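You operate a simulated robot arm through the tools that you are given. There is no shell and no other tool. Be economical: measure what you need, move in short steps, check, and stop when the job is done.

Carry out the task below with a simulated two-armed robot. There is one attempt and no reset: what you move stays moved.

TASK
Fetch the bracket from the lower drawer and lock it in the vice.
Fine: shut the drawer; slide the jaw up to the bracket before locking the lever.

The check looks at the end state, three seconds after you hand in, the way a careful person would. Anything else that was tipped, shoved, dropped, spilled or broken makes it a failure.

THE ROBOT
Two 7-joint arms with two-finger parallel grippers on one trunk, on a base that drives. Base frame: it is fixed to the floor where the robot stands at the start and does not move with it; the origin is under the middle of the robot, x ahead of it, y to its left, z up. Lengths are in mm, angles in degrees, forces in N, time in s.
The left shoulder is at the start at [-84, 119, 845], the right one opposite. With the tool pointing down near the work surface each hand reaches from about 100 to 520 mm from the robot's upright axis, wherever it stands, measured 20 degrees to its own side. Places, roughly: lower cabinet drawer [500, 100, 500]; vice jaw [600, -400, 900]; vice lever [700, -500, 900]. Payload 3.43 kg a hand.
The tool frame of a hand sits at the grasp point between the pads (the TCP): z along the fingers, y along the line on which they close. The tips reach 30 mm beyond it. The gripper opens to 94 mm. The fingers are 28 mm wide and 10 mm thick; the gripper's body (50 by 96 mm) begins 55 mm behind the TCP.
Orientation is told as [roll, pitch, yaw] about the base's x, y, z axes, in that order, counted from this pose: with the fingers straight down and closing along the base's y, the tool's x points along the base's -x, its y along +y and its z along -z.

THE INTERFACE
- The arms move only by the tool servo_tool. It takes "left_motion", "right_motion" or both (then of equal length, played together; a hand with none holds still); each is a list that holds one entry, the list of rows, each a list of 7 numbers: the shift along the tool's x, y, z in units of 30 mm (1.0 is 30 mm), then the turn, a rotation vector about the tool's x, y, z in units of 8 degrees (1.0 is 8 degrees), then the finger opening in mm, from 0 to 94. In form: [[[tx, ty, tz, wx, wy, wz, hand], ...]]. A call has 1 to 20 rows; each row shifts and turns the commanded pose from where the row before left it, along the tool's axes as they then stand. A call with a number of a shift or a turn outside -1 to 1 is refused whole. A row lasts 0.2 s, in which the tool goes at most 50 mm and 8.6 degrees; a call with a longer step from one row to the next is refused whole, and so is a gripper value outside its range. A pose out of reach is approached as far as the arm can. The call stops where the force on the tool passes 50 N (or 10 N more than at its start, if that is more) or the arm is blocked; 0.2 s more then pass. Each finger travels about 153 mm/s and halts on what it meets, pressing with about 32 N; the grip force reading is that of the motor and also rises with nothing between the fingers. The clock runs only during rows and for 0.2 s after the last one: add rows that do not move to give the fingers time. The reply holds the time, the measured pose of the TCP, the force on the tool along the base axes, the opening and the grip force, in the units named above and with some noise, with the torque about the TCP (base axes, N m) and any sound that the robot's microphone picked up.
- Cameras (640 x 400 px; columns grow to the right, rows downward): "scene" is now at [17.6, -17.9, 1536.5]; the picture's right is [-0.31, -0.95, 0.00], its down [-0.84, 0.27, -0.47] and it looks along [0.45, -0.15, -0.88] (base axes); focal length 254 px, centre (320, 200). "left" rides on the left gripper at [76, -14, -102] in its tool frame; the picture's right is [0.18, 0.98, 0.00], its down [-0.75, 0.14, -0.64] and it looks along [-0.63, 0.12, 0.77] (tool axes); focal length 243 px, centre (320, 200). "right" rides on the right gripper at [76, 14, -102] in its tool frame; the picture's right is [-0.18, 0.98, 0.00], its down [-0.75, -0.14, -0.64] and it looks along [-0.63, -0.12, 0.77] (tool axes); focal length 243 px, centre (320, 200). There is no depth. A picture from a camera that has moved, and an enlarged one, comes with that camera's place and axes in the base frame and with its lens.
- get_image(camera): a new picture of that camera. No time passes.
- raise_lower(by): slides the trunk up (or, below 0, down) by that many mm; the arms and the scene camera ride with it, the base frame stays. It gives what a move gives, with no picture.
- base_move(legs): drives the robot by 1 to 6 legs, each [ahead, left, turn to the left] in mm, mm and degrees, along the robot's own axes; the way and the turn of a leg run together, so that a leg with both is an arc; at most 1500 mm and 180 degrees a leg. The arms and the cameras ride along, it lands a little off, and it stops where it bumps. It gives what a move gives.
- turn_head(pan, tilt): turns the head with the scene camera to pan (to the left, within 143 degrees either way) and tilt (down, from -29 to 69), counted from straight ahead of the robot. It gives what a move gives.
- enlarge(camera, box): a new picture of the part [left, top, right, bottom] of that camera's present view, enlarged. No time passes.
- close_job(): hands the job in; it is judged then, once.

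Work in short steps. Places have to be worked out from the pictures, the camera data and where the tool is seen: move nearer, look again, correct. Check each grasp and each placing, and mend what went wrong. You have 120 turns and 92 pictures in all, those below and enlarged ones among them. Open the grippers and draw the arms clear of the work before you hand the job in, unless the task says otherwise; then end with one line.

The tools are called after "Call:" by a JSON object that holds its "fn" and its "kwargs". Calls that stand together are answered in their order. servo_tool: Moves the arms, as the interface text tells. Its arguments: {"type":"object","properties":{"left_motion":{"type":"array"},"right_motion":{"type":"array"}},"required":[]} The other tools are called the same way: raise_lower (by) slides the trunk up or down; base_move (legs) drives the base; turn_head (pan, tilt) turns the head that bears the scene camera; get_image (camera) takes a picture; enlarge (camera, box) takes an enlarged picture of a part of a camera's view; close_job () hands the job in.

At the start:

```text
t: 0.0
left_ee_pos: [297.4, 10.3, 1171.1]
left_tool_rot: [-0.1, 0.0, 0.1]
left_wrist_force: [0.4, -0.3, 0.4]
left_moment: [0.0, -0.01, -0.01]
left_opening: 93.8
left_gripper_force: 0.1
right_ee_pos: [278.2, -327.8, 1228.6]
right_tool_rot: [-0.1, 0.0, 0.0]
right_wrist_force: [0.5, 0.4, -0.1]
right_moment: [-0.02, -0.03, -0.01]
right_opening: 94.1
right_gripper_force: 0.0
trunk travel left (down, up): [-269.0, 66.0]
robot x, y, heading: [0.0, 2.3, 0.2]
head pan, tilt: [-18.1, 61.9]
```

scene: 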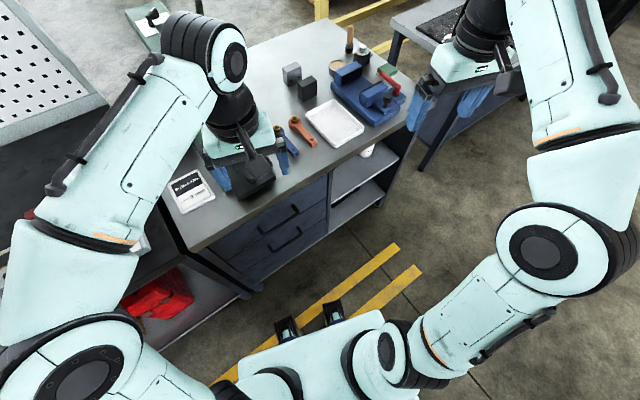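
right: 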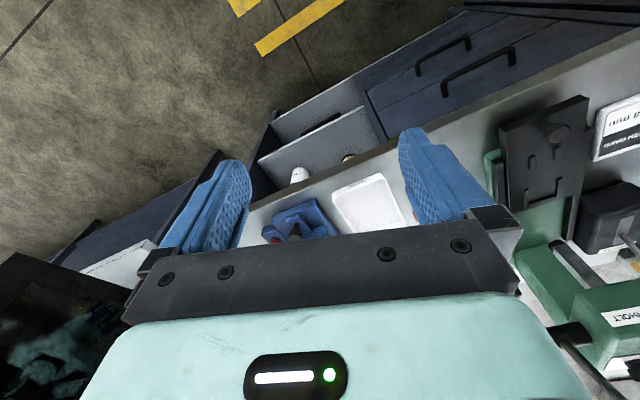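
left: 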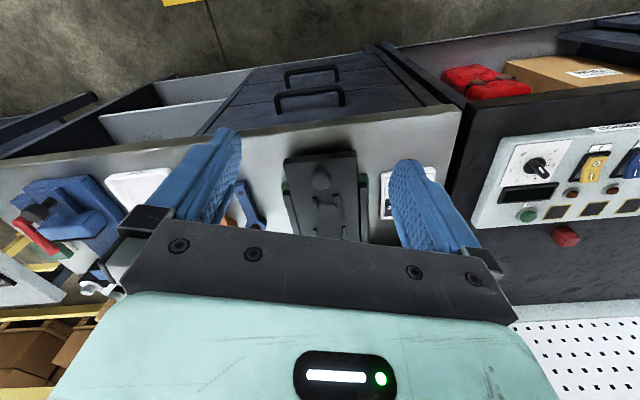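

The bench's front edge appears to run from about (320,230) to (520,-520), so the bench is yawed roughly 15° left. I'll look closer at the vice and the drawers.

Call:
{"fn": "enlarge", "kwargs": {"camera": "scene", "box": [260, 10, 420, 170]}}

Call:
{"fn": "enlarge", "kwargs": {"camera": "scene", "box": [160, 120, 420, 300]}}

```text
2.50 times, centred on (340, 90) of scene
camera zoom: at [17.6, -17.9, 1536.5], right [-0.31, -0.95, 0.0], down [-0.84, 0.27, -0.47], along [0.45, -0.15, -0.88], focal length 635 px, centre (270, 475)
```

zoom: 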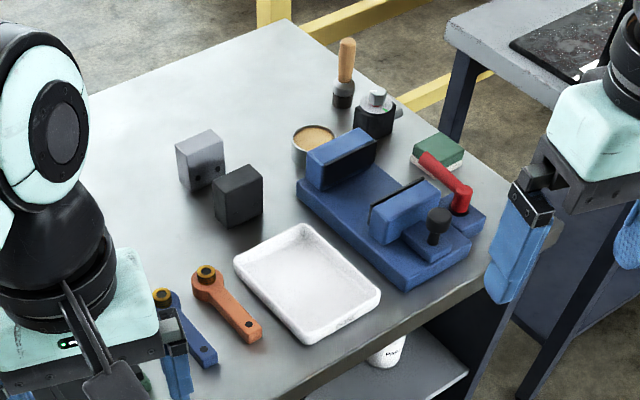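

```text
2.22 times, centred on (290, 210) of scene
camera zoom: at [17.6, -17.9, 1536.5], right [-0.31, -0.95, 0.0], down [-0.84, 0.27, -0.47], along [0.45, -0.15, -0.88], focal length 565 px, centre (387, 178)
```

zoom: 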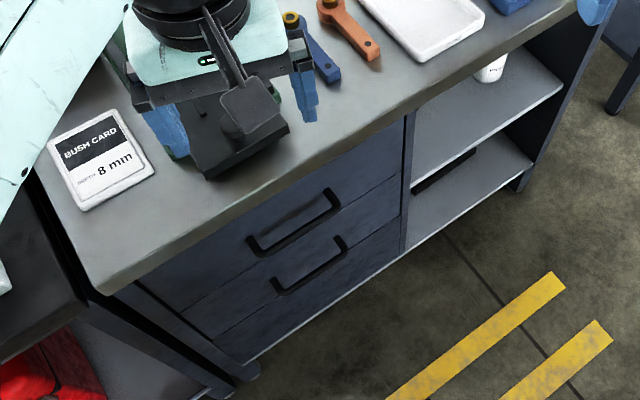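

The two views put the bench top at about z≈890, with its front turned ~14° left and the lower handle near (360,5,610). I'll back off, square up to the bench, and look around.

Call:
{"fn": "base_move", "kwargs": {"legs": [[-350, 0, 0], [0, 0, 14]]}}

Call:
{"fn": "turn_head", "kwargs": {"pan": 0, "tilt": 40}}

Call:
{"fn": "get_image", "kwargs": {"camera": "scene"}}

```text
t: 3.1
left_ee_pos: [-59.0, 81.5, 1170.5]
left_tool_rot: [0.1, 0.0, 13.9]
left_wrist_force: [0.3, -0.1, 0.5]
left_moment: [-0.02, -0.01, -0.01]
left_opening: 93.9
left_gripper_force: 0.1
right_ee_pos: [3.2, -251.0, 1227.5]
right_tool_rot: [0.0, 0.1, 13.9]
right_wrist_force: [-0.1, -1.0, 0.3]
right_moment: [0.02, 0.02, -0.01]
right_opening: 94.0
right_gripper_force: 0.1
trunk travel left (down, up): [-269.0, 66.0]
robot x, y, heading: [-345.9, -2.3, 13.9]
head pan, tilt: [-18.1, 61.9]
```

```text
t: 3.9
left_ee_pos: [-60.7, 81.7, 1170.1]
left_tool_rot: [0.0, -0.1, 14.0]
left_wrist_force: [0.4, -0.4, 1.0]
left_moment: [-0.01, 0.02, -0.02]
left_opening: 94.1
left_gripper_force: 0.1
right_ee_pos: [3.6, -251.2, 1227.3]
right_tool_rot: [-0.1, 0.0, 13.9]
right_wrist_force: [0.8, 0.4, -0.3]
right_moment: [-0.01, -0.02, -0.01]
right_opening: 94.1
right_gripper_force: 0.1
trunk travel left (down, up): [-269.0, 66.0]
robot x, y, heading: [-345.2, 1.5, 13.9]
head pan, tilt: [0.0, 40.0]
```

```text
86 pictures are left
camera scene: at [-305.5, 11.6, 1565.3], right [0.24, -0.97, 0.0], down [-0.62, -0.15, -0.77], along [0.74, 0.18, -0.64], focal length 254 px, centre (320, 200)
```

scene: 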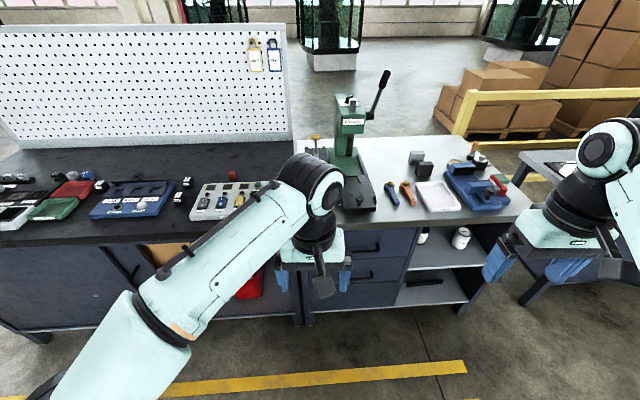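

I'll lower the trunk, bring the left hand forward and to the left, and pitch it to point horizontally ahead.

Call:
{"fn": "raise_lower", "kwargs": {"by": -200}}

Call:
{"fn": "servo_tool", "kwargs": {"left_motion": [[[-1, 1, 0, 0, 0, 0, 94], [-1, 1, 0, 0, 0, 0, 94], [-1, 1, 0, 0, 0, 0, 94], [-1, 1, 0, 0, 0, 0, 94], [0, 0, 0.5, 0, -1, 0, 94], [0, 0, 0.5, 0, -1, 0, 94], [0, 0, 0.5, 0, -1, 0, 94], [0, 0, 0.5, 0, -1, 0, 94], [0, 0, 0.5, 0, -1, 0, 94], [0, 0, 0.5, 0, -1, 0, 94], [0, 0, 0, 0, -1, 0, 94], [0, 0, 0, 0, -1, 0, 94], [0, 0, 0, 0, -1, 0, 94], [0, 0, 0, 0, -1, 0, 94], [0, 0, 0, 0, -1, 0, 94], [0, 0, 0, 0, -0.25, 0, 94]]]}}

Call:
{"fn": "get_image", "kwargs": {"camera": "left"}}

```text
t: 6.1
left_ee_pos: [-60.2, 82.0, 971.3]
left_tool_rot: [0.0, 0.0, 13.9]
left_wrist_force: [0.1, -0.1, 1.3]
left_moment: [-0.01, 0.02, 0.02]
left_opening: 93.9
left_gripper_force: 0.0
right_ee_pos: [2.3, -250.5, 1027.6]
right_tool_rot: [0.1, -0.1, 14.0]
right_wrist_force: [-0.6, -0.1, -0.3]
right_moment: [0.0, 0.04, -0.01]
right_opening: 94.1
right_gripper_force: 0.1
trunk travel left (down, up): [-69.0, 266.0]
robot x, y, heading: [-345.3, 1.2, 14.0]
head pan, tilt: [0.0, 40.0]
```

```text
t: 9.5
left_ee_pos: [53.4, 231.5, 885.0]
left_tool_rot: [-141.5, -89.8, 155.3]
left_wrist_force: [0.3, -0.2, -0.3]
left_moment: [-0.03, 0.03, 0.03]
left_opening: 94.2
left_gripper_force: 0.2
left hand out of reach, approached as far as the arm can: row 4
right_ee_pos: [2.8, -251.3, 1028.2]
right_tool_rot: [-0.1, 0.0, 14.0]
right_wrist_force: [0.4, -0.6, 0.2]
right_moment: [0.01, 0.01, 0.02]
right_opening: 94.2
right_gripper_force: 0.0
trunk travel left (down, up): [-69.0, 266.0]
robot x, y, heading: [-343.3, 1.4, 14.0]
head pan, tilt: [0.0, 40.0]
```

```text
85 pictures are left
camera left: at [-42.5, 193.1, 808.3], right [-0.24, 0.95, -0.18], down [-0.66, -0.02, 0.75], along [0.72, 0.3, 0.63], focal length 243 px, centre (320, 200)
```

left: 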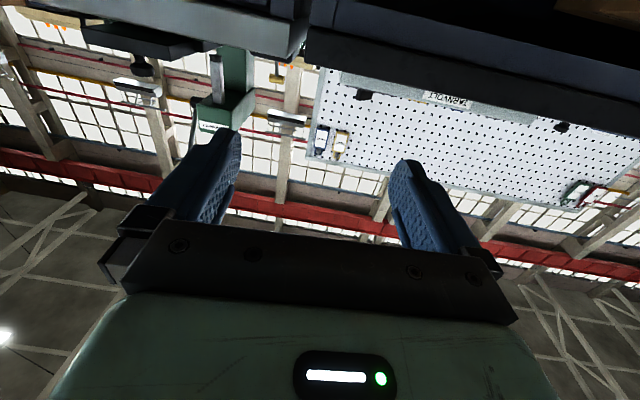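

The tool now points forward. I'll lower it about 240 mm, then roll it 90° so the fingers close vertically.

Call:
{"fn": "servo_tool", "kwargs": {"left_motion": [[[1, 0, 0, 0, 0, 0, 94], [1, 0, 0, 0, 0, 0, 94], [1, 0, 0, 0, 0, 0, 94], [1, 0, 0, 0, 0, 0, 94], [1, 0, 0, 0, 0, 0, 94], [1, 0, 0, 0, 0, 0, 94], [1, 0, 0, 0, 0, 0, 94], [1, 0, 0, 0, 0, 0, 94], [0, 0, 0, 0, 0, -1, 94], [0, 0, 0, 0, 0, -1, 94], [0, 0, 0, 0, 0, -1, 94], [0, 0, 0, 0, 0, -1, 94], [0, 0, 0, 0, 0, -1, 94], [0, 0, 0, 0, 0, -1, 94], [0, 0, 0, 0, 0, -1, 94], [0, 0, 0, 0, 0, -1, 94], [0, 0, 0, 0, 0, -1, 94], [0, 0, 0, 0, 0, -1, 94], [0, 0, 0, 0, 0, -1, 94], [0, 0, 0, 0, 0, -0.25, 94]]]}}

Call:
{"fn": "get_image", "kwargs": {"camera": "left"}}

Call:
{"fn": "get_image", "kwargs": {"camera": "scene"}}

```text
t: 13.7
left_ee_pos: [54.4, 226.1, 871.2]
left_tool_rot: [-89.5, -4.8, 103.5]
left_wrist_force: [-0.9, 0.7, -0.1]
left_moment: [0.0, 0.02, 0.0]
left_opening: 93.7
left_gripper_force: 0.0
left hand out of reach, approached as far as the arm can: row 1, 2, 3, 4, 5, 6, 7, 8, 12
right_ee_pos: [2.4, -250.9, 1027.4]
right_tool_rot: [0.0, 0.0, 13.9]
right_wrist_force: [-0.6, 0.1, -0.2]
right_moment: [-0.01, 0.01, -0.02]
right_opening: 93.9
right_gripper_force: 0.0
trunk travel left (down, up): [-69.0, 266.0]
robot x, y, heading: [-344.7, -1.0, 13.8]
head pan, tilt: [0.0, 40.0]
```

```text
84 pictures are left
camera left: at [-26.7, 127.3, 879.6], right [0.01, -0.1, -0.99], down [-0.8, 0.59, -0.07], along [0.6, 0.8, -0.07], focal length 243 px, centre (320, 200)
```

left: 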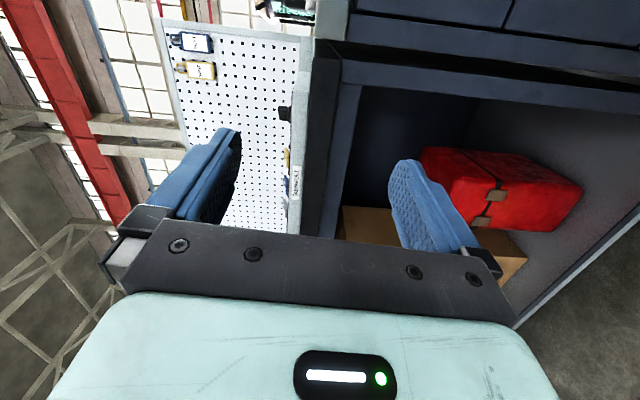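

```text
83 pictures are left
camera scene: at [-274.9, 19.3, 1359.1], right [0.24, -0.97, 0.0], down [-0.62, -0.15, -0.77], along [0.74, 0.18, -0.64], focal length 254 px, centre (320, 200)
```

scene: 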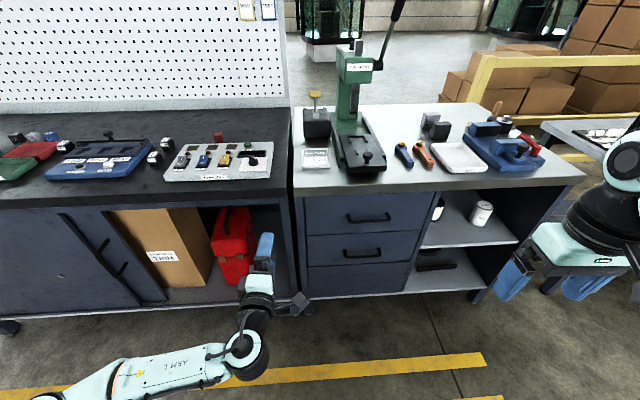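

The roll worked: tool y now points down and the camera is on the right side. The lower handle appears to be at z≈570–600. I'll lower the hand and check that it follows.

Call:
{"fn": "servo_tool", "kwargs": {"left_motion": [[[0, 1, 0, 0, 0, 0, 94], [0, 1, 0, 0, 0, 0, 94], [0, 1, 0, 0, 0, 0, 94], [0, 1, 0, 0, 0, 0, 94], [0, 1, 0, 0, 0, 0, 94], [0, 1, 0, 0, 0, 0, 94], [0, 1, 0, 0, 0, 0, 94], [0, 1, 0, 0, 0, 0, 94]]]}}

```text
t: 15.5
left_ee_pos: [12.5, 248.9, 853.4]
left_tool_rot: [-88.6, -4.8, 103.3]
left_wrist_force: [0.0, -0.4, 0.2]
left_moment: [-0.04, -0.01, -0.06]
left_opening: 93.9
left_gripper_force: 0.0
left hand out of reach, approached as far as the arm can: row 1, 2, 3, 4, 5, 6, 7, 8
right_ee_pos: [3.4, -251.2, 1028.5]
right_tool_rot: [0.0, 0.0, 13.8]
right_wrist_force: [0.5, 0.2, -0.2]
right_moment: [-0.02, -0.01, 0.01]
right_opening: 94.0
right_gripper_force: 0.1
trunk travel left (down, up): [-69.0, 266.0]
robot x, y, heading: [-348.9, 1.0, 13.6]
head pan, tilt: [0.0, 40.0]
```

The arm won't reach lower with a level tool. I'll pitch the fingers down 45°, which is a more natural posture, and try lowering again.

Call:
{"fn": "servo_tool", "kwargs": {"left_motion": [[[0, 0, 0, -1, 0, 0, 94], [0, 0, 0, -1, 0, 0, 94], [0, 0, 0, -1, 0, 0, 94], [0, 0, 0, -1, 0, 0, 94], [0, 0, 0, -1, 0, 0, 94], [0, 0, 0, -0.6, 0, 0, 94], [0, 0.7, 0.7, 0, 0, 0, 94], [0, 0.7, 0.7, 0, 0, 0, 94], [0, 0.7, 0.7, 0, 0, 0, 94], [0, 0.7, 0.7, 0, 0, 0, 94]]]}}

```text
t: 17.7
left_ee_pos: [7.8, 259.0, 733.9]
left_tool_rot: [-44.6, -4.7, 103.5]
left_wrist_force: [-0.3, 0.6, 0.3]
left_moment: [0.0, -0.01, -0.03]
left_opening: 94.0
left_gripper_force: 0.2
right_ee_pos: [1.7, -250.0, 1028.2]
right_tool_rot: [0.1, 0.0, 13.9]
right_wrist_force: [-0.3, -0.4, 0.1]
right_moment: [0.02, -0.01, 0.01]
right_opening: 93.9
right_gripper_force: 0.1
trunk travel left (down, up): [-69.0, 266.0]
robot x, y, heading: [-345.8, -0.5, 13.9]
head pan, tilt: [0.0, 40.0]
```

That works. I'll lower about 120 mm more and drive right 330 mm so the hand lines up with the drawer handle.

Call:
{"fn": "servo_tool", "kwargs": {"left_motion": [[[0, 0.7, 0.7, 0, 0, 0, 94], [0, 0.7, 0.7, 0, 0, 0, 94], [0, 0.7, 0.7, 0, 0, 0, 94], [0, 0.7, 0.7, 0, 0, 0, 94]]]}}

Call:
{"fn": "base_move", "kwargs": {"legs": [[0, -330, 0]]}}

Call:
{"fn": "get_image", "kwargs": {"camera": "scene"}}

Call:
{"fn": "get_image", "kwargs": {"camera": "left"}}

```text
t: 18.7
left_ee_pos: [5.0, 268.7, 615.7]
left_tool_rot: [-44.5, -4.7, 103.4]
left_wrist_force: [-0.8, 0.0, -0.3]
left_moment: [-0.02, -0.01, 0.01]
left_opening: 93.7
left_gripper_force: 0.1
right_ee_pos: [3.5, -251.1, 1028.2]
right_tool_rot: [0.0, 0.0, 13.9]
right_wrist_force: [-0.1, -0.7, 0.7]
right_moment: [0.02, -0.03, 0.03]
right_opening: 94.3
right_gripper_force: 0.1
trunk travel left (down, up): [-69.0, 266.0]
robot x, y, heading: [-346.7, -1.9, 13.8]
head pan, tilt: [0.0, 40.0]
```

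```text
t: 22.2
left_ee_pos: [83.6, -50.0, 616.0]
left_tool_rot: [-44.7, -4.8, 103.3]
left_wrist_force: [-0.3, 0.4, -0.6]
left_moment: [0.0, -0.02, -0.01]
left_opening: 94.1
left_gripper_force: 0.1
right_ee_pos: [80.8, -570.0, 1027.0]
right_tool_rot: [0.1, 0.0, 13.8]
right_wrist_force: [-0.1, 0.9, 0.4]
right_moment: [-0.03, -0.02, 0.01]
right_opening: 93.8
right_gripper_force: 0.1
trunk travel left (down, up): [-69.0, 266.0]
robot x, y, heading: [-266.3, -316.2, 13.8]
head pan, tilt: [0.0, 40.0]
```

```text
82 pictures are left
camera scene: at [-196.4, -298.9, 1359.1], right [0.24, -0.97, 0.0], down [-0.62, -0.15, -0.77], along [0.74, 0.18, -0.64], focal length 254 px, centre (320, 200)
```

scene: 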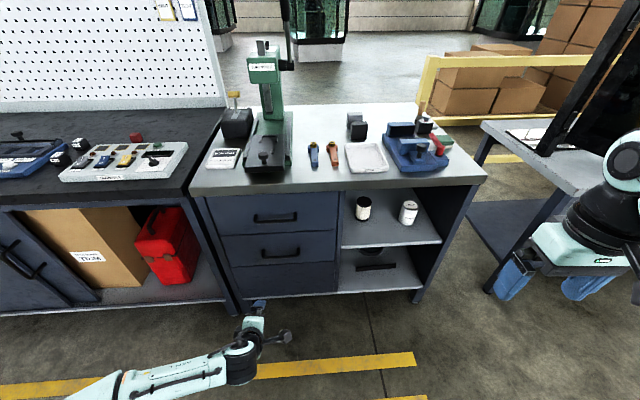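

```text
81 pictures are left
camera left: at [43.3, -144.8, 691.6], right [-0.65, -0.28, -0.7], down [-0.7, 0.58, 0.42], along [0.28, 0.77, -0.57], focal length 243 px, centre (320, 200)
```

left: 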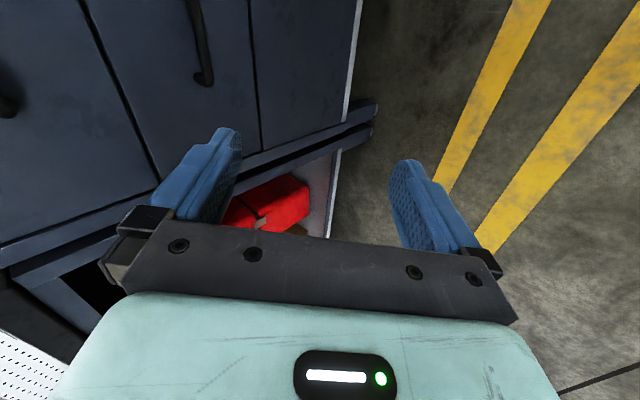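

Triangulating the two scene views gives the lower handle at about (376, 3, 553). I'll lower the hand 60 mm, shift it right about 19 mm, and drive ahead 230 mm.

Call:
{"fn": "servo_tool", "kwargs": {"left_motion": [[[0.3, 0.7, 0.7, 0, 0, 0, 94], [0.3, 0.7, 0.7, 0, 0, 0, 94]]]}}

Call:
{"fn": "base_move", "kwargs": {"legs": [[220, 0, 0]]}}

Call:
{"fn": "turn_head", "kwargs": {"pan": 25, "tilt": 60}}

Call:
{"fn": "get_image", "kwargs": {"camera": "scene"}}

Call:
{"fn": "get_image", "kwargs": {"camera": "left"}}

```text
t: 22.8
left_ee_pos: [87.4, -63.3, 553.4]
left_tool_rot: [-44.6, -4.8, 103.3]
left_wrist_force: [0.1, -0.2, 0.0]
left_moment: [0.03, -0.02, 0.01]
left_opening: 93.8
left_gripper_force: 0.1
right_ee_pos: [81.6, -569.6, 1027.7]
right_tool_rot: [0.0, 0.0, 13.8]
right_wrist_force: [0.2, -0.2, 0.6]
right_moment: [-0.01, 0.01, 0.01]
right_opening: 93.9
right_gripper_force: 0.2
trunk travel left (down, up): [-69.0, 266.0]
robot x, y, heading: [-268.3, -316.1, 13.8]
head pan, tilt: [0.0, 40.0]
```

```text
t: 24.4
left_ee_pos: [299.5, -12.6, 554.3]
left_tool_rot: [-44.5, -4.9, 103.1]
left_wrist_force: [-0.4, -0.7, -0.1]
left_moment: [0.04, -0.01, -0.03]
left_opening: 94.1
left_gripper_force: 0.0
right_ee_pos: [293.3, -517.9, 1027.6]
right_tool_rot: [0.0, -0.1, 13.6]
right_wrist_force: [0.5, -0.4, 0.9]
right_moment: [0.02, 0.02, 0.03]
right_opening: 94.2
right_gripper_force: 0.1
trunk travel left (down, up): [-69.0, 266.0]
robot x, y, heading: [-52.6, -266.6, 13.6]
head pan, tilt: [0.0, 40.0]
```

```text
t: 25.3
left_ee_pos: [299.2, -13.6, 555.8]
left_tool_rot: [-44.6, -4.8, 103.1]
left_wrist_force: [-0.7, -0.3, 0.6]
left_moment: [0.0, -0.01, -0.01]
left_opening: 94.2
left_gripper_force: 0.0
right_ee_pos: [294.2, -519.4, 1027.2]
right_tool_rot: [0.0, 0.0, 13.6]
right_wrist_force: [0.9, 0.0, 0.9]
right_moment: [0.06, 0.03, -0.02]
right_opening: 94.1
right_gripper_force: 0.0
trunk travel left (down, up): [-69.0, 266.0]
robot x, y, heading: [-55.6, -266.4, 13.5]
head pan, tilt: [25.0, 60.0]
```

```text
80 pictures are left
camera scene: at [-13.8, -225.4, 1332.4], right [0.62, -0.78, 0.0], down [-0.68, -0.54, -0.5], along [0.39, 0.31, -0.87], focal length 254 px, centre (320, 200)
```

scene: 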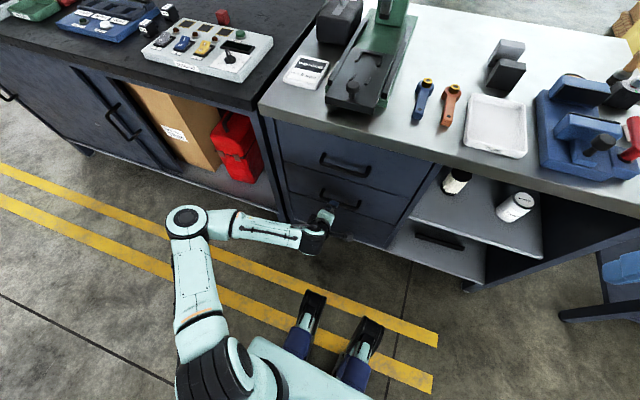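

```text
79 pictures are left
camera left: at [258.7, -107.3, 630.8], right [-0.65, -0.28, -0.7], down [-0.7, 0.58, 0.42], along [0.29, 0.77, -0.57], focal length 243 px, centre (320, 200)
```

left: 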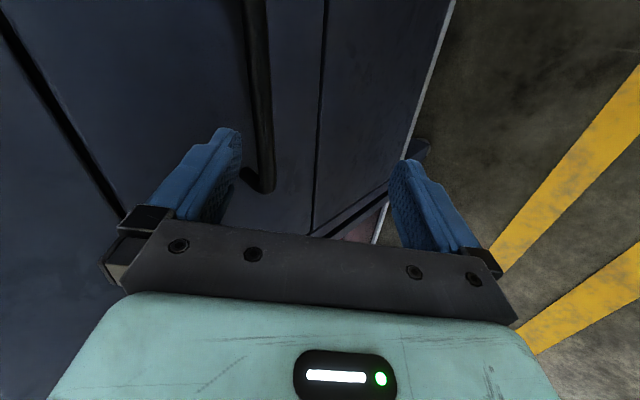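

The left camera shows the handle between the fingers; triangulated, the bar is at about z≈543, u≈363 along the bench normal. I'll level the tool by about 24° and narrow the opening so the upper finger clears the drawer face.

Call:
{"fn": "servo_tool", "kwargs": {"left_motion": [[[0, 0, 0, 1, 0, 0, 60], [0, 0, 0, 1, 0, 0, 50], [0, 0, 0, 1, 0, 0, 50], [0, 0, 0, 0, 0, 0, 50]]]}}

Call:
{"fn": "get_image", "kwargs": {"camera": "left"}}

```text
t: 26.3
left_ee_pos: [304.8, -11.6, 569.1]
left_tool_rot: [-56.1, -4.7, 103.0]
left_wrist_force: [0.1, 0.3, 0.2]
left_moment: [-0.02, 0.02, -0.05]
left_opening: 50.2
left_gripper_force: 0.0
left hand out of reach, approached as far as the arm can: row 2, 3
right_ee_pos: [293.2, -518.6, 1028.2]
right_tool_rot: [0.0, 0.0, 13.6]
right_wrist_force: [0.0, -0.2, 1.1]
right_moment: [0.02, 0.01, -0.01]
right_opening: 94.0
right_gripper_force: 0.1
trunk travel left (down, up): [-69.0, 266.0]
robot x, y, heading: [-55.4, -264.5, 13.5]
head pan, tilt: [25.0, 60.0]
```

```text
78 pictures are left
camera left: at [249.3, -106.8, 631.5], right [-0.51, -0.24, -0.83], down [-0.76, 0.57, 0.3], along [0.4, 0.78, -0.47], focal length 243 px, centre (320, 200)
```

left: 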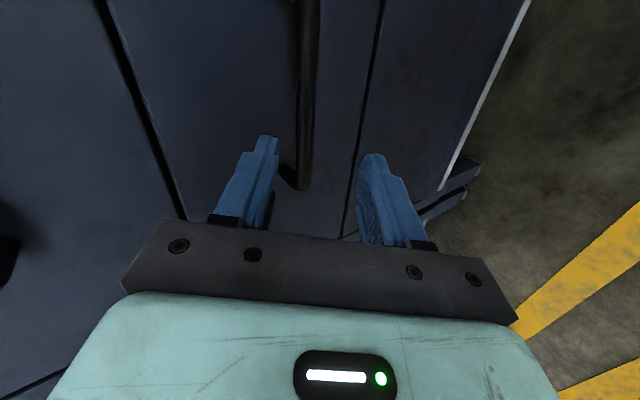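

The bar is about 73 mm ahead along the tool and 17 mm off axis toward the upper finger. I'll correct that offset, narrow to 40 mm, and advance to grasp height.

Call:
{"fn": "servo_tool", "kwargs": {"left_motion": [[[0, -0.57, 0, 0, 0, 0, 40], [0, 0, 0.6, 0, 0, 0, 40], [0, 0, 0.6, 0, 0, 0, 40], [0, 0, 0, 0, 0, 0, 40]]]}}

Call:
{"fn": "get_image", "kwargs": {"camera": "left"}}

```text
t: 27.3
left_ee_pos: [345.6, -1.2, 563.2]
left_tool_rot: [-55.9, -4.7, 103.0]
left_wrist_force: [-0.7, -0.3, -0.2]
left_moment: [-0.01, 0.04, 0.01]
left_opening: 39.9
left_gripper_force: 0.1
right_ee_pos: [293.8, -518.8, 1028.0]
right_tool_rot: [0.0, 0.0, 13.6]
right_wrist_force: [0.2, -0.6, 0.9]
right_moment: [0.0, 0.0, 0.03]
right_opening: 94.1
right_gripper_force: 0.1
trunk travel left (down, up): [-69.0, 266.0]
robot x, y, heading: [-56.5, -266.7, 13.7]
head pan, tilt: [25.0, 60.0]
```

```text
77 pictures are left
camera left: at [287.8, -98.3, 625.7], right [-0.51, -0.24, -0.83], down [-0.76, 0.57, 0.3], along [0.4, 0.78, -0.47], focal length 243 px, centre (320, 200)
```

left: 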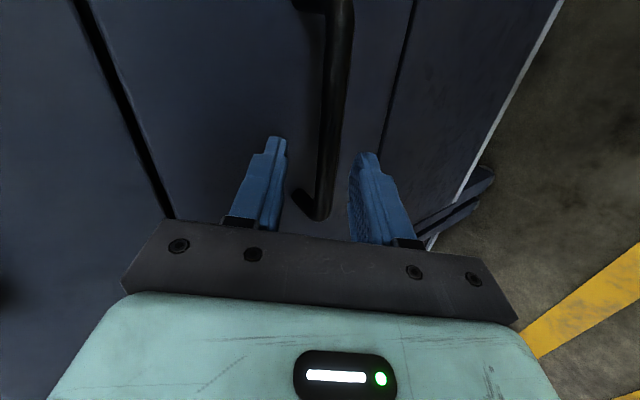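

The bar is entering the gap and sits about 5 mm toward the lower finger. I'll shift by that amount, advance about 20 mm, and close.

Call:
{"fn": "servo_tool", "kwargs": {"left_motion": [[[0, 0.17, 0.35, 0, 0, 0, 40], [0, 0, 0.35, 0, 0, 0, 40], [0, 0, 0, 0, 0, 0, 40]]]}}

Call:
{"fn": "get_image", "kwargs": {"camera": "left"}}

```text
t: 28.1
left_ee_pos: [357.8, 3.1, 547.8]
left_tool_rot: [-56.0, -4.7, 103.1]
left_wrist_force: [0.0, -1.0, 0.1]
left_moment: [0.01, 0.06, -0.03]
left_opening: 39.9
left_gripper_force: 0.1
right_ee_pos: [293.1, -518.6, 1027.4]
right_tool_rot: [0.0, 0.0, 13.6]
right_wrist_force: [0.5, 0.5, -0.2]
right_moment: [0.0, 0.01, 0.0]
right_opening: 93.8
right_gripper_force: 0.0
trunk travel left (down, up): [-69.0, 266.0]
robot x, y, heading: [-57.9, -265.2, 13.5]
head pan, tilt: [25.0, 60.0]
```

```text
76 pictures are left
camera left: at [301.6, -93.7, 610.4], right [-0.51, -0.24, -0.83], down [-0.76, 0.57, 0.3], along [0.4, 0.78, -0.47], focal length 243 px, centre (320, 200)
```

left: 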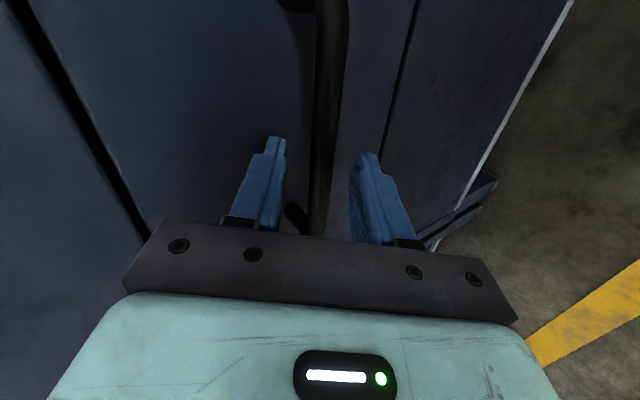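

The bar is centred between the fingers with no contact force, so I'll close on it.

Call:
{"fn": "servo_tool", "kwargs": {"left_motion": [[[0, 0, 0, 0, 0, 0, 5], [0, 0, 0, 0, 0, 0, 5], [0, 0, 0, 0, 0, 0, 5]]]}}

```text
t: 28.9
left_ee_pos: [357.7, 4.5, 547.8]
left_tool_rot: [-56.0, -4.6, 103.1]
left_wrist_force: [-0.6, -0.8, -2.8]
left_moment: [-1.13, -0.3, 0.97]
left_opening: 16.9
left_gripper_force: 44.8
right_ee_pos: [293.8, -518.5, 1026.9]
right_tool_rot: [0.0, 0.0, 13.6]
right_wrist_force: [-0.2, 1.5, -0.4]
right_moment: [-0.02, 0.01, -0.01]
right_opening: 94.0
right_gripper_force: 0.1
trunk travel left (down, up): [-69.0, 266.0]
robot x, y, heading: [-55.0, -267.4, 13.4]
head pan, tilt: [25.0, 60.0]
```

The handle is gripped with the opening at 17 mm. I'll pull the drawer open by backing the base straight out.

Call:
{"fn": "base_move", "kwargs": {"legs": [[-120, 0, 0]]}}

Call:
{"fn": "get_image", "kwargs": {"camera": "scene"}}

```text
t: 30.2
left_ee_pos: [246.1, -32.4, 549.1]
left_tool_rot: [-56.0, -4.2, 102.0]
left_wrist_force: [13.1, -38.1, -16.6]
left_moment: [-1.39, -0.17, 0.44]
left_opening: 17.0
left_gripper_force: 45.2
right_ee_pos: [182.6, -547.5, 1027.2]
right_tool_rot: [0.1, 0.1, 13.7]
right_wrist_force: [-0.2, 0.4, 1.0]
right_moment: [0.0, 0.02, -0.02]
right_opening: 94.1
right_gripper_force: 0.0
trunk travel left (down, up): [-69.0, 266.0]
robot x, y, heading: [-165.4, -292.1, 14.0]
head pan, tilt: [25.0, 60.0]
```

```text
75 pictures are left
camera scene: at [-124.7, -254.8, 1332.3], right [0.63, -0.78, 0.0], down [-0.68, -0.54, -0.5], along [0.39, 0.31, -0.87], focal length 254 px, centre (320, 200)
```

scene: 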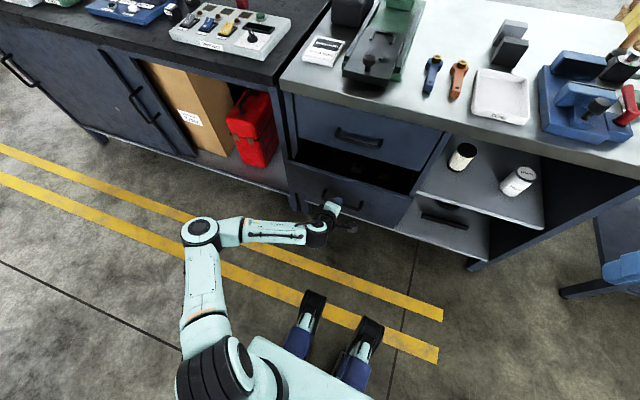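

The drawer is opening along about 18°, not 14°, which explains the lateral force. I'll keep pulling with a slight rightward correction.

Call:
{"fn": "base_move", "kwargs": {"legs": [[0, -8, 0], [-120, -9, 0]]}}

Call:
{"fn": "get_image", "kwargs": {"camera": "scene"}}

```text
t: 31.8
left_ee_pos: [131.7, -69.0, 548.1]
left_tool_rot: [-55.9, -4.5, 102.8]
left_wrist_force: [-8.9, 31.3, 9.0]
left_moment: [-0.9, -0.5, 1.0]
left_opening: 16.8
left_gripper_force: 45.0
right_ee_pos: [68.9, -588.6, 1029.0]
right_tool_rot: [0.0, -0.1, 13.8]
right_wrist_force: [0.3, -0.1, -0.2]
right_moment: [-0.01, 0.01, -0.03]
right_opening: 94.2
right_gripper_force: 0.1
trunk travel left (down, up): [-69.0, 266.0]
robot x, y, heading: [-276.0, -340.8, 13.8]
head pan, tilt: [25.0, 60.0]
```

```text
74 pictures are left
camera scene: at [-239.5, -295.5, 1332.4], right [0.63, -0.78, 0.0], down [-0.67, -0.54, -0.5], along [0.39, 0.31, -0.87], focal length 254 px, centre (320, 200)
```

scene: 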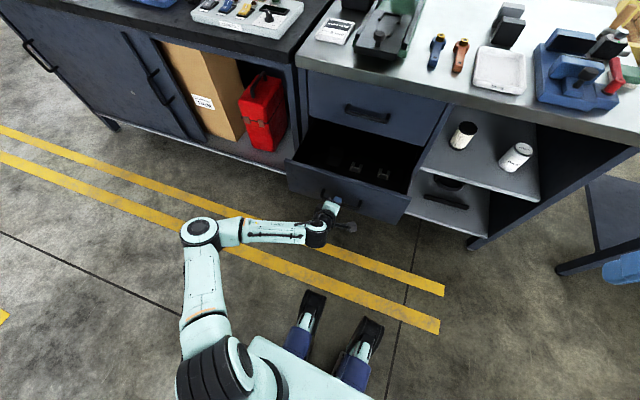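

The drawer is open about 238 mm. I'll look inside.

Call:
{"fn": "enlarge", "kwargs": {"camera": "scene", "box": [290, 110, 450, 230]}}

```text
3.33 times, centred on (370, 170) of scene
camera zoom: at [-239.5, -295.5, 1332.4], right [0.63, -0.78, 0.0], down [-0.67, -0.54, -0.5], along [0.39, 0.31, -0.87], focal length 847 px, centre (153, 300)
```

zoom: 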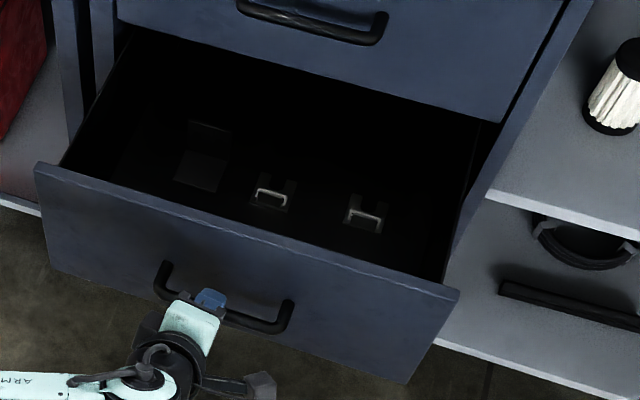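

I see a dark L-shaped piece and two small items with light U-shaped loops. I'll release the handle and back the hand off along the tool axis.

Call:
{"fn": "servo_tool", "kwargs": {"left_motion": [[[0, 0, 0, 0, 0, 0, 40], [0, 0, 0, 0, 0, 0, 40], [0, 0, -0.5, 0, 0, 0, 40], [0, 0, -1, 0, 0, 0, 40], [0, 0, -1, 0, 0, 0, 40], [0, 0, -1, 0, 0, 0, 40]]]}}

Call:
{"fn": "turn_head", "kwargs": {"pan": 20, "tilt": 55}}

```text
t: 33.2
left_ee_pos: [48.5, -92.9, 606.3]
left_tool_rot: [-55.9, -4.5, 102.9]
left_wrist_force: [-0.7, -0.3, 0.3]
left_moment: [0.0, 0.04, -0.05]
left_opening: 40.0
left_gripper_force: 0.0
right_ee_pos: [69.7, -590.3, 1028.1]
right_tool_rot: [0.1, -0.1, 13.8]
right_wrist_force: [0.0, -0.3, -0.2]
right_moment: [0.01, -0.04, 0.03]
right_opening: 94.3
right_gripper_force: 0.1
trunk travel left (down, up): [-69.0, 266.0]
robot x, y, heading: [-278.1, -336.2, 13.8]
head pan, tilt: [25.0, 60.0]
```

```text
t: 33.8
left_ee_pos: [49.6, -94.4, 605.9]
left_tool_rot: [-56.0, -4.5, 102.9]
left_wrist_force: [0.4, 0.6, 0.0]
left_moment: [-0.01, 0.01, -0.03]
left_opening: 39.8
left_gripper_force: 0.1
right_ee_pos: [69.9, -590.1, 1027.8]
right_tool_rot: [0.0, 0.0, 13.8]
right_wrist_force: [1.1, 0.0, 0.0]
right_moment: [0.04, 0.0, 0.03]
right_opening: 94.0
right_gripper_force: 0.0
trunk travel left (down, up): [-69.0, 266.0]
robot x, y, heading: [-275.6, -340.9, 13.9]
head pan, tilt: [20.0, 55.0]
```

The items lie deep at u≈320–350, near the bench edge, so the drawer should come out further. I'll re-grip the handle and pull more.

Call:
{"fn": "servo_tool", "kwargs": {"left_motion": [[[0, 0, 1, 0, 0, 0, 40], [0, 0, 1, 0, 0, 0, 40], [0, 0, 1, 0, 0, 0, 40], [0, 0, 0.5, 0, 0, 0, 40], [0, 0, 0, 0, 0, 0, 5], [0, 0, 0, 0, 0, 0, 5], [0, 0, 0, 0, 0, 0, 5]]]}}

Call:
{"fn": "base_move", "kwargs": {"legs": [[-80, -6, 0]]}}

```text
t: 35.4
left_ee_pos: [134.0, -69.1, 548.1]
left_tool_rot: [-55.8, -4.4, 102.9]
left_wrist_force: [1.1, 0.1, -3.6]
left_moment: [-1.08, -0.28, 1.03]
left_opening: 17.0
left_gripper_force: 45.2
right_ee_pos: [70.5, -588.9, 1027.1]
right_tool_rot: [0.0, 0.0, 13.7]
right_wrist_force: [0.4, 0.3, -1.0]
right_moment: [-0.01, 0.02, -0.02]
right_opening: 94.0
right_gripper_force: 0.0
trunk travel left (down, up): [-69.0, 266.0]
robot x, y, heading: [-278.2, -337.9, 13.8]
head pan, tilt: [20.0, 55.0]
```

```text
t: 36.5
left_ee_pos: [56.8, -93.2, 548.7]
left_tool_rot: [-55.8, -4.5, 102.9]
left_wrist_force: [-1.8, 5.0, -6.6]
left_moment: [-1.07, -0.3, 0.78]
left_opening: 16.8
left_gripper_force: 45.1
right_ee_pos: [-6.3, -615.3, 1028.4]
right_tool_rot: [0.1, 0.0, 13.7]
right_wrist_force: [0.4, -0.3, -0.5]
right_moment: [-0.01, -0.03, 0.0]
right_opening: 94.0
right_gripper_force: 0.1
trunk travel left (down, up): [-69.0, 266.0]
robot x, y, heading: [-355.4, -362.9, 14.1]
head pan, tilt: [20.0, 55.0]
```

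It slides freely with low force. I'll check the scene before pulling any more.

Call:
{"fn": "enlarge", "kwargs": {"camera": "scene", "box": [250, 60, 470, 220]}}

```text
2.50 times, centred on (360, 140) of scene
camera zoom: at [-306.0, -323.1, 1338.4], right [0.55, -0.83, 0.0], down [-0.68, -0.45, -0.57], along [0.48, 0.32, -0.82], focal length 635 px, centre (220, 350)
```

zoom: 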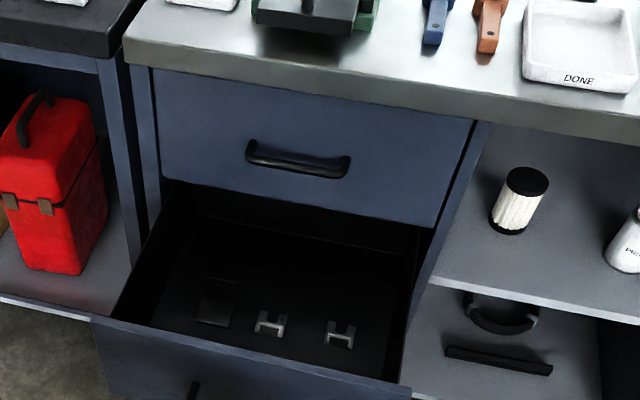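

The drawer's rear wall is now visible, so it's nearly fully open (~318 mm). I'll release, retract, lift the hand about 130 mm and turn the fingers straight down.

Call:
{"fn": "servo_tool", "kwargs": {"left_motion": [[[0, 0, 0, 0, 0, 0, 40], [0, 0, 0, 0, 0, 0, 40], [0, 0, -0.5, 0, 0, 0, 40], [0, 0, -1, 0, 0, 0, 40], [0, 0, -1, 0, 0, 0, 40], [0, 0, -1, 0, 0, 0, 40], [0, -0.8, -0.6, 0, 0, 0, 60], [0, -0.8, -0.6, 0, 0, 0, 90], [0, -0.8, -0.6, 0, 0, 0, 90], [0, -0.8, -0.6, 0, 0, 0, 90], [0, 0, 0, -1, 0, 0, 90], [0, 0, 0, -1, 0, 0, 90], [0, 0, 0, -1, 0, 0, 90], [0, 0, 0, -1, 0, 0, 90], [0, 0, 0, -1, 0, 0, 90], [0, 0, 0, -1, 0, 0, 90], [0, 0, 0, -1, 0, 0, 90]]]}}

```text
t: 40.1
left_ee_pos: [-28.1, -128.6, 727.0]
left_tool_rot: [0.2, -4.5, 102.9]
left_wrist_force: [-0.6, 0.0, -0.5]
left_moment: [-0.01, -0.03, 0.03]
left_opening: 89.9
left_gripper_force: 0.1
right_ee_pos: [-5.8, -614.7, 1027.2]
right_tool_rot: [0.0, 0.0, 13.7]
right_wrist_force: [0.1, 0.5, -0.6]
right_moment: [0.01, -0.02, 0.0]
right_opening: 94.2
right_gripper_force: 0.0
trunk travel left (down, up): [-69.0, 266.0]
robot x, y, heading: [-353.3, -364.4, 13.5]
head pan, tilt: [20.0, 55.0]
```

I'll yaw the wrist so the camera sits behind the gripper looking forward-down, and drive ahead 120 mm for a view into the drawer.

Call:
{"fn": "servo_tool", "kwargs": {"left_motion": [[[0, 0, 0, 0, 0, 1, 90], [0, 0, 0, 0, 0, 1, 90], [0, 0, 0, 0, 0, 1, 90], [0, 0, 0, 0, 0, 1, 90], [0, 0, 0, 0, 0, 1, 90], [0, 0, 0, 0, 0, 1, 90], [0, 0, 0, 0, 0, 1, 90], [0, 0, 0, 0, 0, 1, 90], [0, 0, 0, 0, 0, 1, 90], [0, 0, 0, 0, 0, 1, 90], [0, 0, 0, 0, 0, 0.6, 90]]]}}

Call:
{"fn": "base_move", "kwargs": {"legs": [[120, 8, 4]]}}

Call:
{"fn": "get_image", "kwargs": {"camera": "left"}}

```text
t: 42.5
left_ee_pos: [-27.7, -128.2, 725.2]
left_tool_rot: [4.5, -0.2, 18.0]
left_wrist_force: [0.6, 0.1, -0.3]
left_moment: [0.02, 0.0, 0.06]
left_opening: 89.8
left_gripper_force: 0.0
right_ee_pos: [-6.4, -615.7, 1027.0]
right_tool_rot: [0.1, 0.0, 13.7]
right_wrist_force: [1.7, 0.0, 0.4]
right_moment: [0.01, 0.0, 0.05]
right_opening: 94.2
right_gripper_force: 0.0
trunk travel left (down, up): [-69.0, 266.0]
robot x, y, heading: [-354.9, -361.7, 13.9]
head pan, tilt: [20.0, 55.0]
```

```text
t: 43.7
left_ee_pos: [67.1, -65.4, 726.0]
left_tool_rot: [4.5, -0.2, 22.2]
left_wrist_force: [0.1, -0.6, 0.0]
left_moment: [-0.03, 0.05, 0.0]
left_opening: 90.1
left_gripper_force: 0.1
right_ee_pos: [124.8, -548.9, 1027.9]
right_tool_rot: [0.1, 0.0, 17.8]
right_wrist_force: [-0.1, 0.6, -0.4]
right_moment: [-0.03, 0.03, 0.01]
right_opening: 94.1
right_gripper_force: 0.0
trunk travel left (down, up): [-69.0, 266.0]
robot x, y, heading: [-243.2, -324.6, 18.1]
head pan, tilt: [20.0, 55.0]
```

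```text
71 pictures are left
camera left: at [5.2, -115.4, 826.0], right [-0.54, 0.84, 0.08], down [0.66, 0.37, 0.65], along [0.52, 0.4, -0.75], focal length 243 px, centre (320, 200)
```

left: 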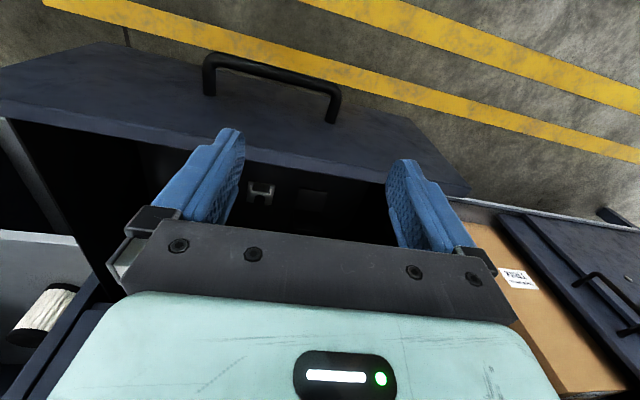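

The pieces are just visible between the fingers. I'll pull the hand back about 75 mm, straighten it, and zoom in.

Call:
{"fn": "servo_tool", "kwargs": {"left_motion": [[[0.85, 0, 0, -0.55, 0, 0.5, 90], [0.85, 0, 0, 0, 0, 0, 90], [0.85, 0, 0, 0, 0, 0, 90]]]}}

Call:
{"fn": "enlarge", "kwargs": {"camera": "left", "box": [160, 60, 420, 222]}}

```text
t: 44.5
left_ee_pos: [-5.8, -91.0, 727.2]
left_tool_rot: [8.9, 0.3, 18.2]
left_wrist_force: [-0.4, 0.0, 0.2]
left_moment: [0.0, -0.02, -0.03]
left_opening: 89.8
left_gripper_force: 0.0
right_ee_pos: [124.0, -550.2, 1027.4]
right_tool_rot: [0.0, 0.1, 17.8]
right_wrist_force: [-0.1, -0.4, -0.3]
right_moment: [0.0, 0.0, 0.01]
right_opening: 94.0
right_gripper_force: 0.1
trunk travel left (down, up): [-69.0, 266.0]
robot x, y, heading: [-242.3, -322.7, 17.5]
head pan, tilt: [20.0, 55.0]
```

```text
2.46 times, centred on (290, 141) of left
camera zoom: at [-68.0, -143.2, 825.6], right [-0.48, 0.86, 0.15], down [0.71, 0.27, 0.65], along [0.52, 0.42, -0.74], focal length 597 px, centre (394, 345)
```

zoom: 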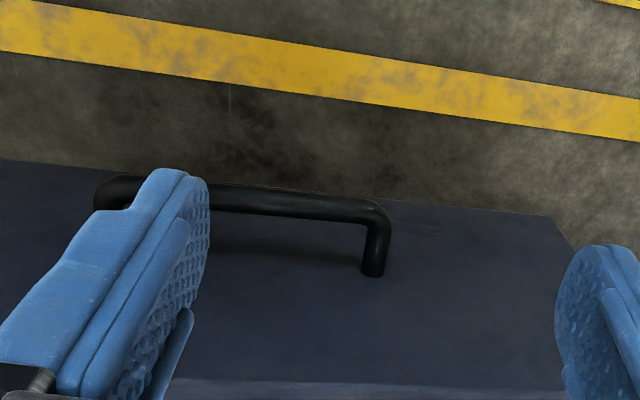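

Wrong way: forward is down in this picture, so the gripper hides what's ahead. I'll fix the tilt and move forward about 150 mm.

Call:
{"fn": "servo_tool", "kwargs": {"left_motion": [[[-1, 0, 0, 0.55, 0, 0, 90], [-1, 0, 0, 0.55, 0, 0, 90], [-1, 0, 0, 0, 0, 0, 90], [-1, 0, 0, 0, 0, 0, 90], [-1, 0, 0, 0, 0, 0, 90], [0, 0, 0, 0, 0, 0, 90]]]}}

Call:
{"fn": "get_image", "kwargs": {"camera": "left"}}

```text
t: 45.9
left_ee_pos: [137.8, -43.7, 725.7]
left_tool_rot: [0.1, 0.2, 18.2]
left_wrist_force: [0.5, 0.0, 0.3]
left_moment: [-0.01, -0.05, -0.03]
left_opening: 89.7
left_gripper_force: 0.1
right_ee_pos: [122.6, -547.8, 1026.5]
right_tool_rot: [-0.1, -0.1, 17.8]
right_wrist_force: [-0.1, 0.1, 0.2]
right_moment: [-0.05, -0.02, 0.0]
right_opening: 94.3
right_gripper_force: 0.0
trunk travel left (down, up): [-69.0, 266.0]
robot x, y, heading: [-239.9, -325.5, 17.8]
head pan, tilt: [20.0, 55.0]
```

```text
69 pictures are left
camera left: at [70.8, -81.6, 827.6], right [-0.48, 0.88, 0.0], down [0.67, 0.37, 0.64], along [0.56, 0.31, -0.77], focal length 243 px, centre (320, 200)
```

left: 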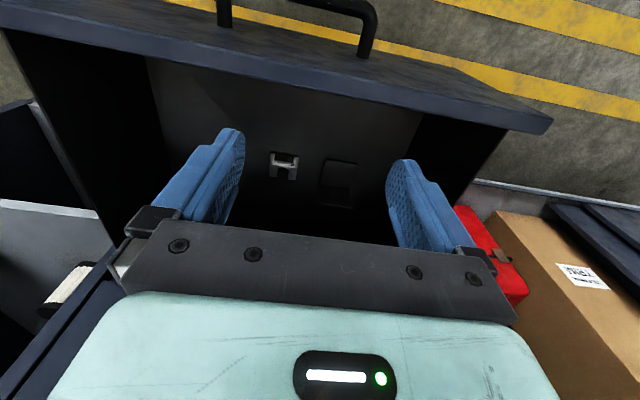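

Call:
{"fn": "enlarge", "kwargs": {"camera": "left", "box": [240, 120, 400, 220]}}

```text
4.00 times, centred on (320, 170) of left
camera zoom: at [70.8, -81.6, 827.6], right [-0.48, 0.88, 0.0], down [0.67, 0.37, 0.64], along [0.56, 0.31, -0.77], focal length 970 px, centre (320, 320)
```

zoom: 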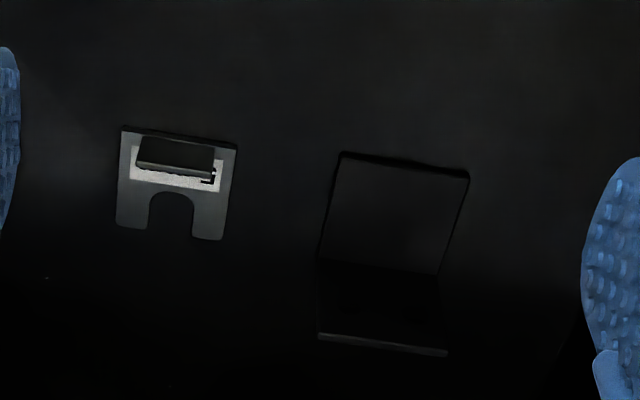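

I see a slotted light piece (two of them are in the drawer) and one dark L-shaped angle bracket with its upright flange on the far side; that L is the bracket. Next I'll check the vice geometry.

Call:
{"fn": "turn_head", "kwargs": {"pan": -15, "tilt": 35}}

Call:
{"fn": "get_image", "kwargs": {"camera": "scene"}}

```text
t: 46.9
left_ee_pos: [138.7, -44.1, 725.7]
left_tool_rot: [0.1, 0.2, 18.2]
left_wrist_force: [0.1, 0.3, -0.1]
left_moment: [0.0, -0.01, 0.0]
left_opening: 89.9
left_gripper_force: 0.1
right_ee_pos: [122.9, -549.0, 1027.2]
right_tool_rot: [-0.1, 0.0, 17.9]
right_wrist_force: [-0.1, 0.2, 0.0]
right_moment: [0.01, 0.06, 0.03]
right_opening: 94.1
right_gripper_force: 0.1
trunk travel left (down, up): [-69.0, 266.0]
robot x, y, heading: [-243.0, -324.4, 17.9]
head pan, tilt: [-15.0, 35.0]
```

```text
67 pictures are left
camera scene: at [-164.8, -320.2, 1366.6], right [0.05, -1.0, 0.0], down [-0.57, -0.03, -0.82], along [0.82, 0.04, -0.57], focal length 254 px, centre (320, 200)
```

scene: 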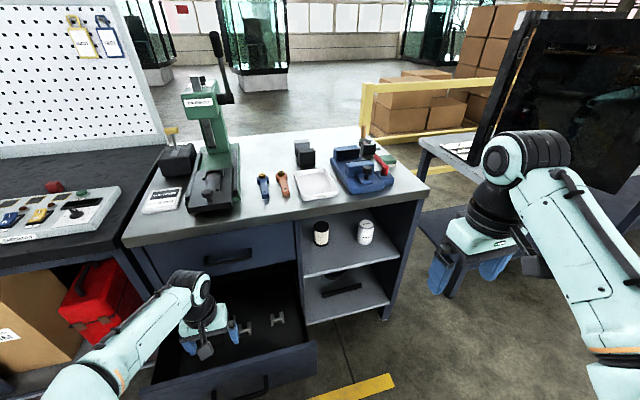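

Call:
{"fn": "enlarge", "kwargs": {"camera": "scene", "box": [290, 120, 410, 220]}}

```text
4.00 times, centred on (350, 170) of scene
camera zoom: at [-164.8, -320.2, 1366.6], right [0.05, -1.0, 0.0], down [-0.57, -0.03, -0.82], along [0.82, 0.04, -0.57], focal length 1017 px, centre (200, 320)
```

zoom: 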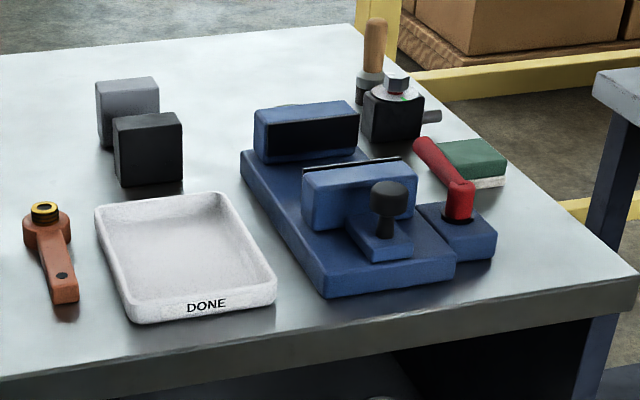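

The vice's fixed jaw is the far one and the near jaw slides away from the robot, with a gap of about 110 mm. I'll put the bracket in with its upright against the fixed jaw, so the same orientation works. Now I'll move nearer to it with the left hand.

Call:
{"fn": "servo_tool", "kwargs": {"left_motion": [[[-0.8, 0.7, 0, 0, 0, 0, 90], [-0.8, 0.8, 0, 0, 0, 0, 90], [-0.8, 0.7, 0, 0, 0, 0, 90], [0, 0, 1, 0, 0, 0, 90], [0, 0, 1, 0, 0, 0, 90], [0, 0, 0, 0, 0, 0, 90]]]}}

Call:
{"fn": "get_image", "kwargs": {"camera": "left"}}

```text
t: 48.3
left_ee_pos: [184.9, 42.5, 665.7]
left_tool_rot: [0.2, 0.2, 18.3]
left_wrist_force: [-1.2, -0.5, 0.6]
left_moment: [-0.04, 0.0, -0.02]
left_opening: 90.1
left_gripper_force: 0.0
right_ee_pos: [123.3, -549.7, 1027.5]
right_tool_rot: [0.0, 0.0, 17.8]
right_wrist_force: [0.2, 0.0, 0.2]
right_moment: [0.01, 0.01, 0.01]
right_opening: 94.2
right_gripper_force: 0.0
trunk travel left (down, up): [-69.0, 266.0]
robot x, y, heading: [-243.1, -323.5, 17.8]
head pan, tilt: [-15.0, 35.0]
```

```text
65 pictures are left
camera left: at [117.7, 4.6, 767.8], right [-0.48, 0.88, 0.0], down [0.67, 0.37, 0.64], along [0.56, 0.31, -0.77], focal length 243 px, centre (320, 200)
```

left: 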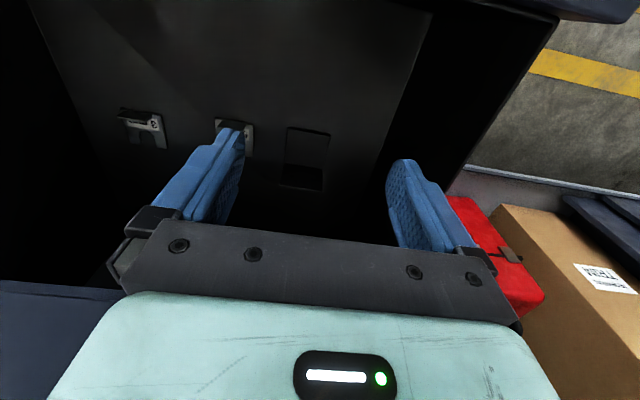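

Call:
{"fn": "enlarge", "kwargs": {"camera": "left", "box": [240, 100, 380, 210]}}

```text
3.64 times, centred on (310, 155) of left
camera zoom: at [117.7, 4.6, 767.8], right [-0.48, 0.88, 0.0], down [0.67, 0.37, 0.64], along [0.56, 0.31, -0.77], focal length 882 px, centre (356, 364)
```

zoom: 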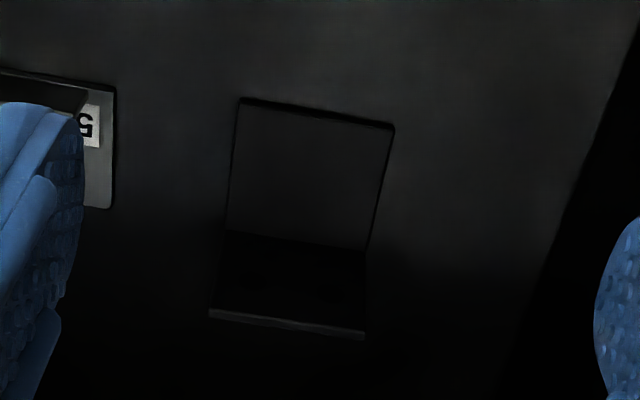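

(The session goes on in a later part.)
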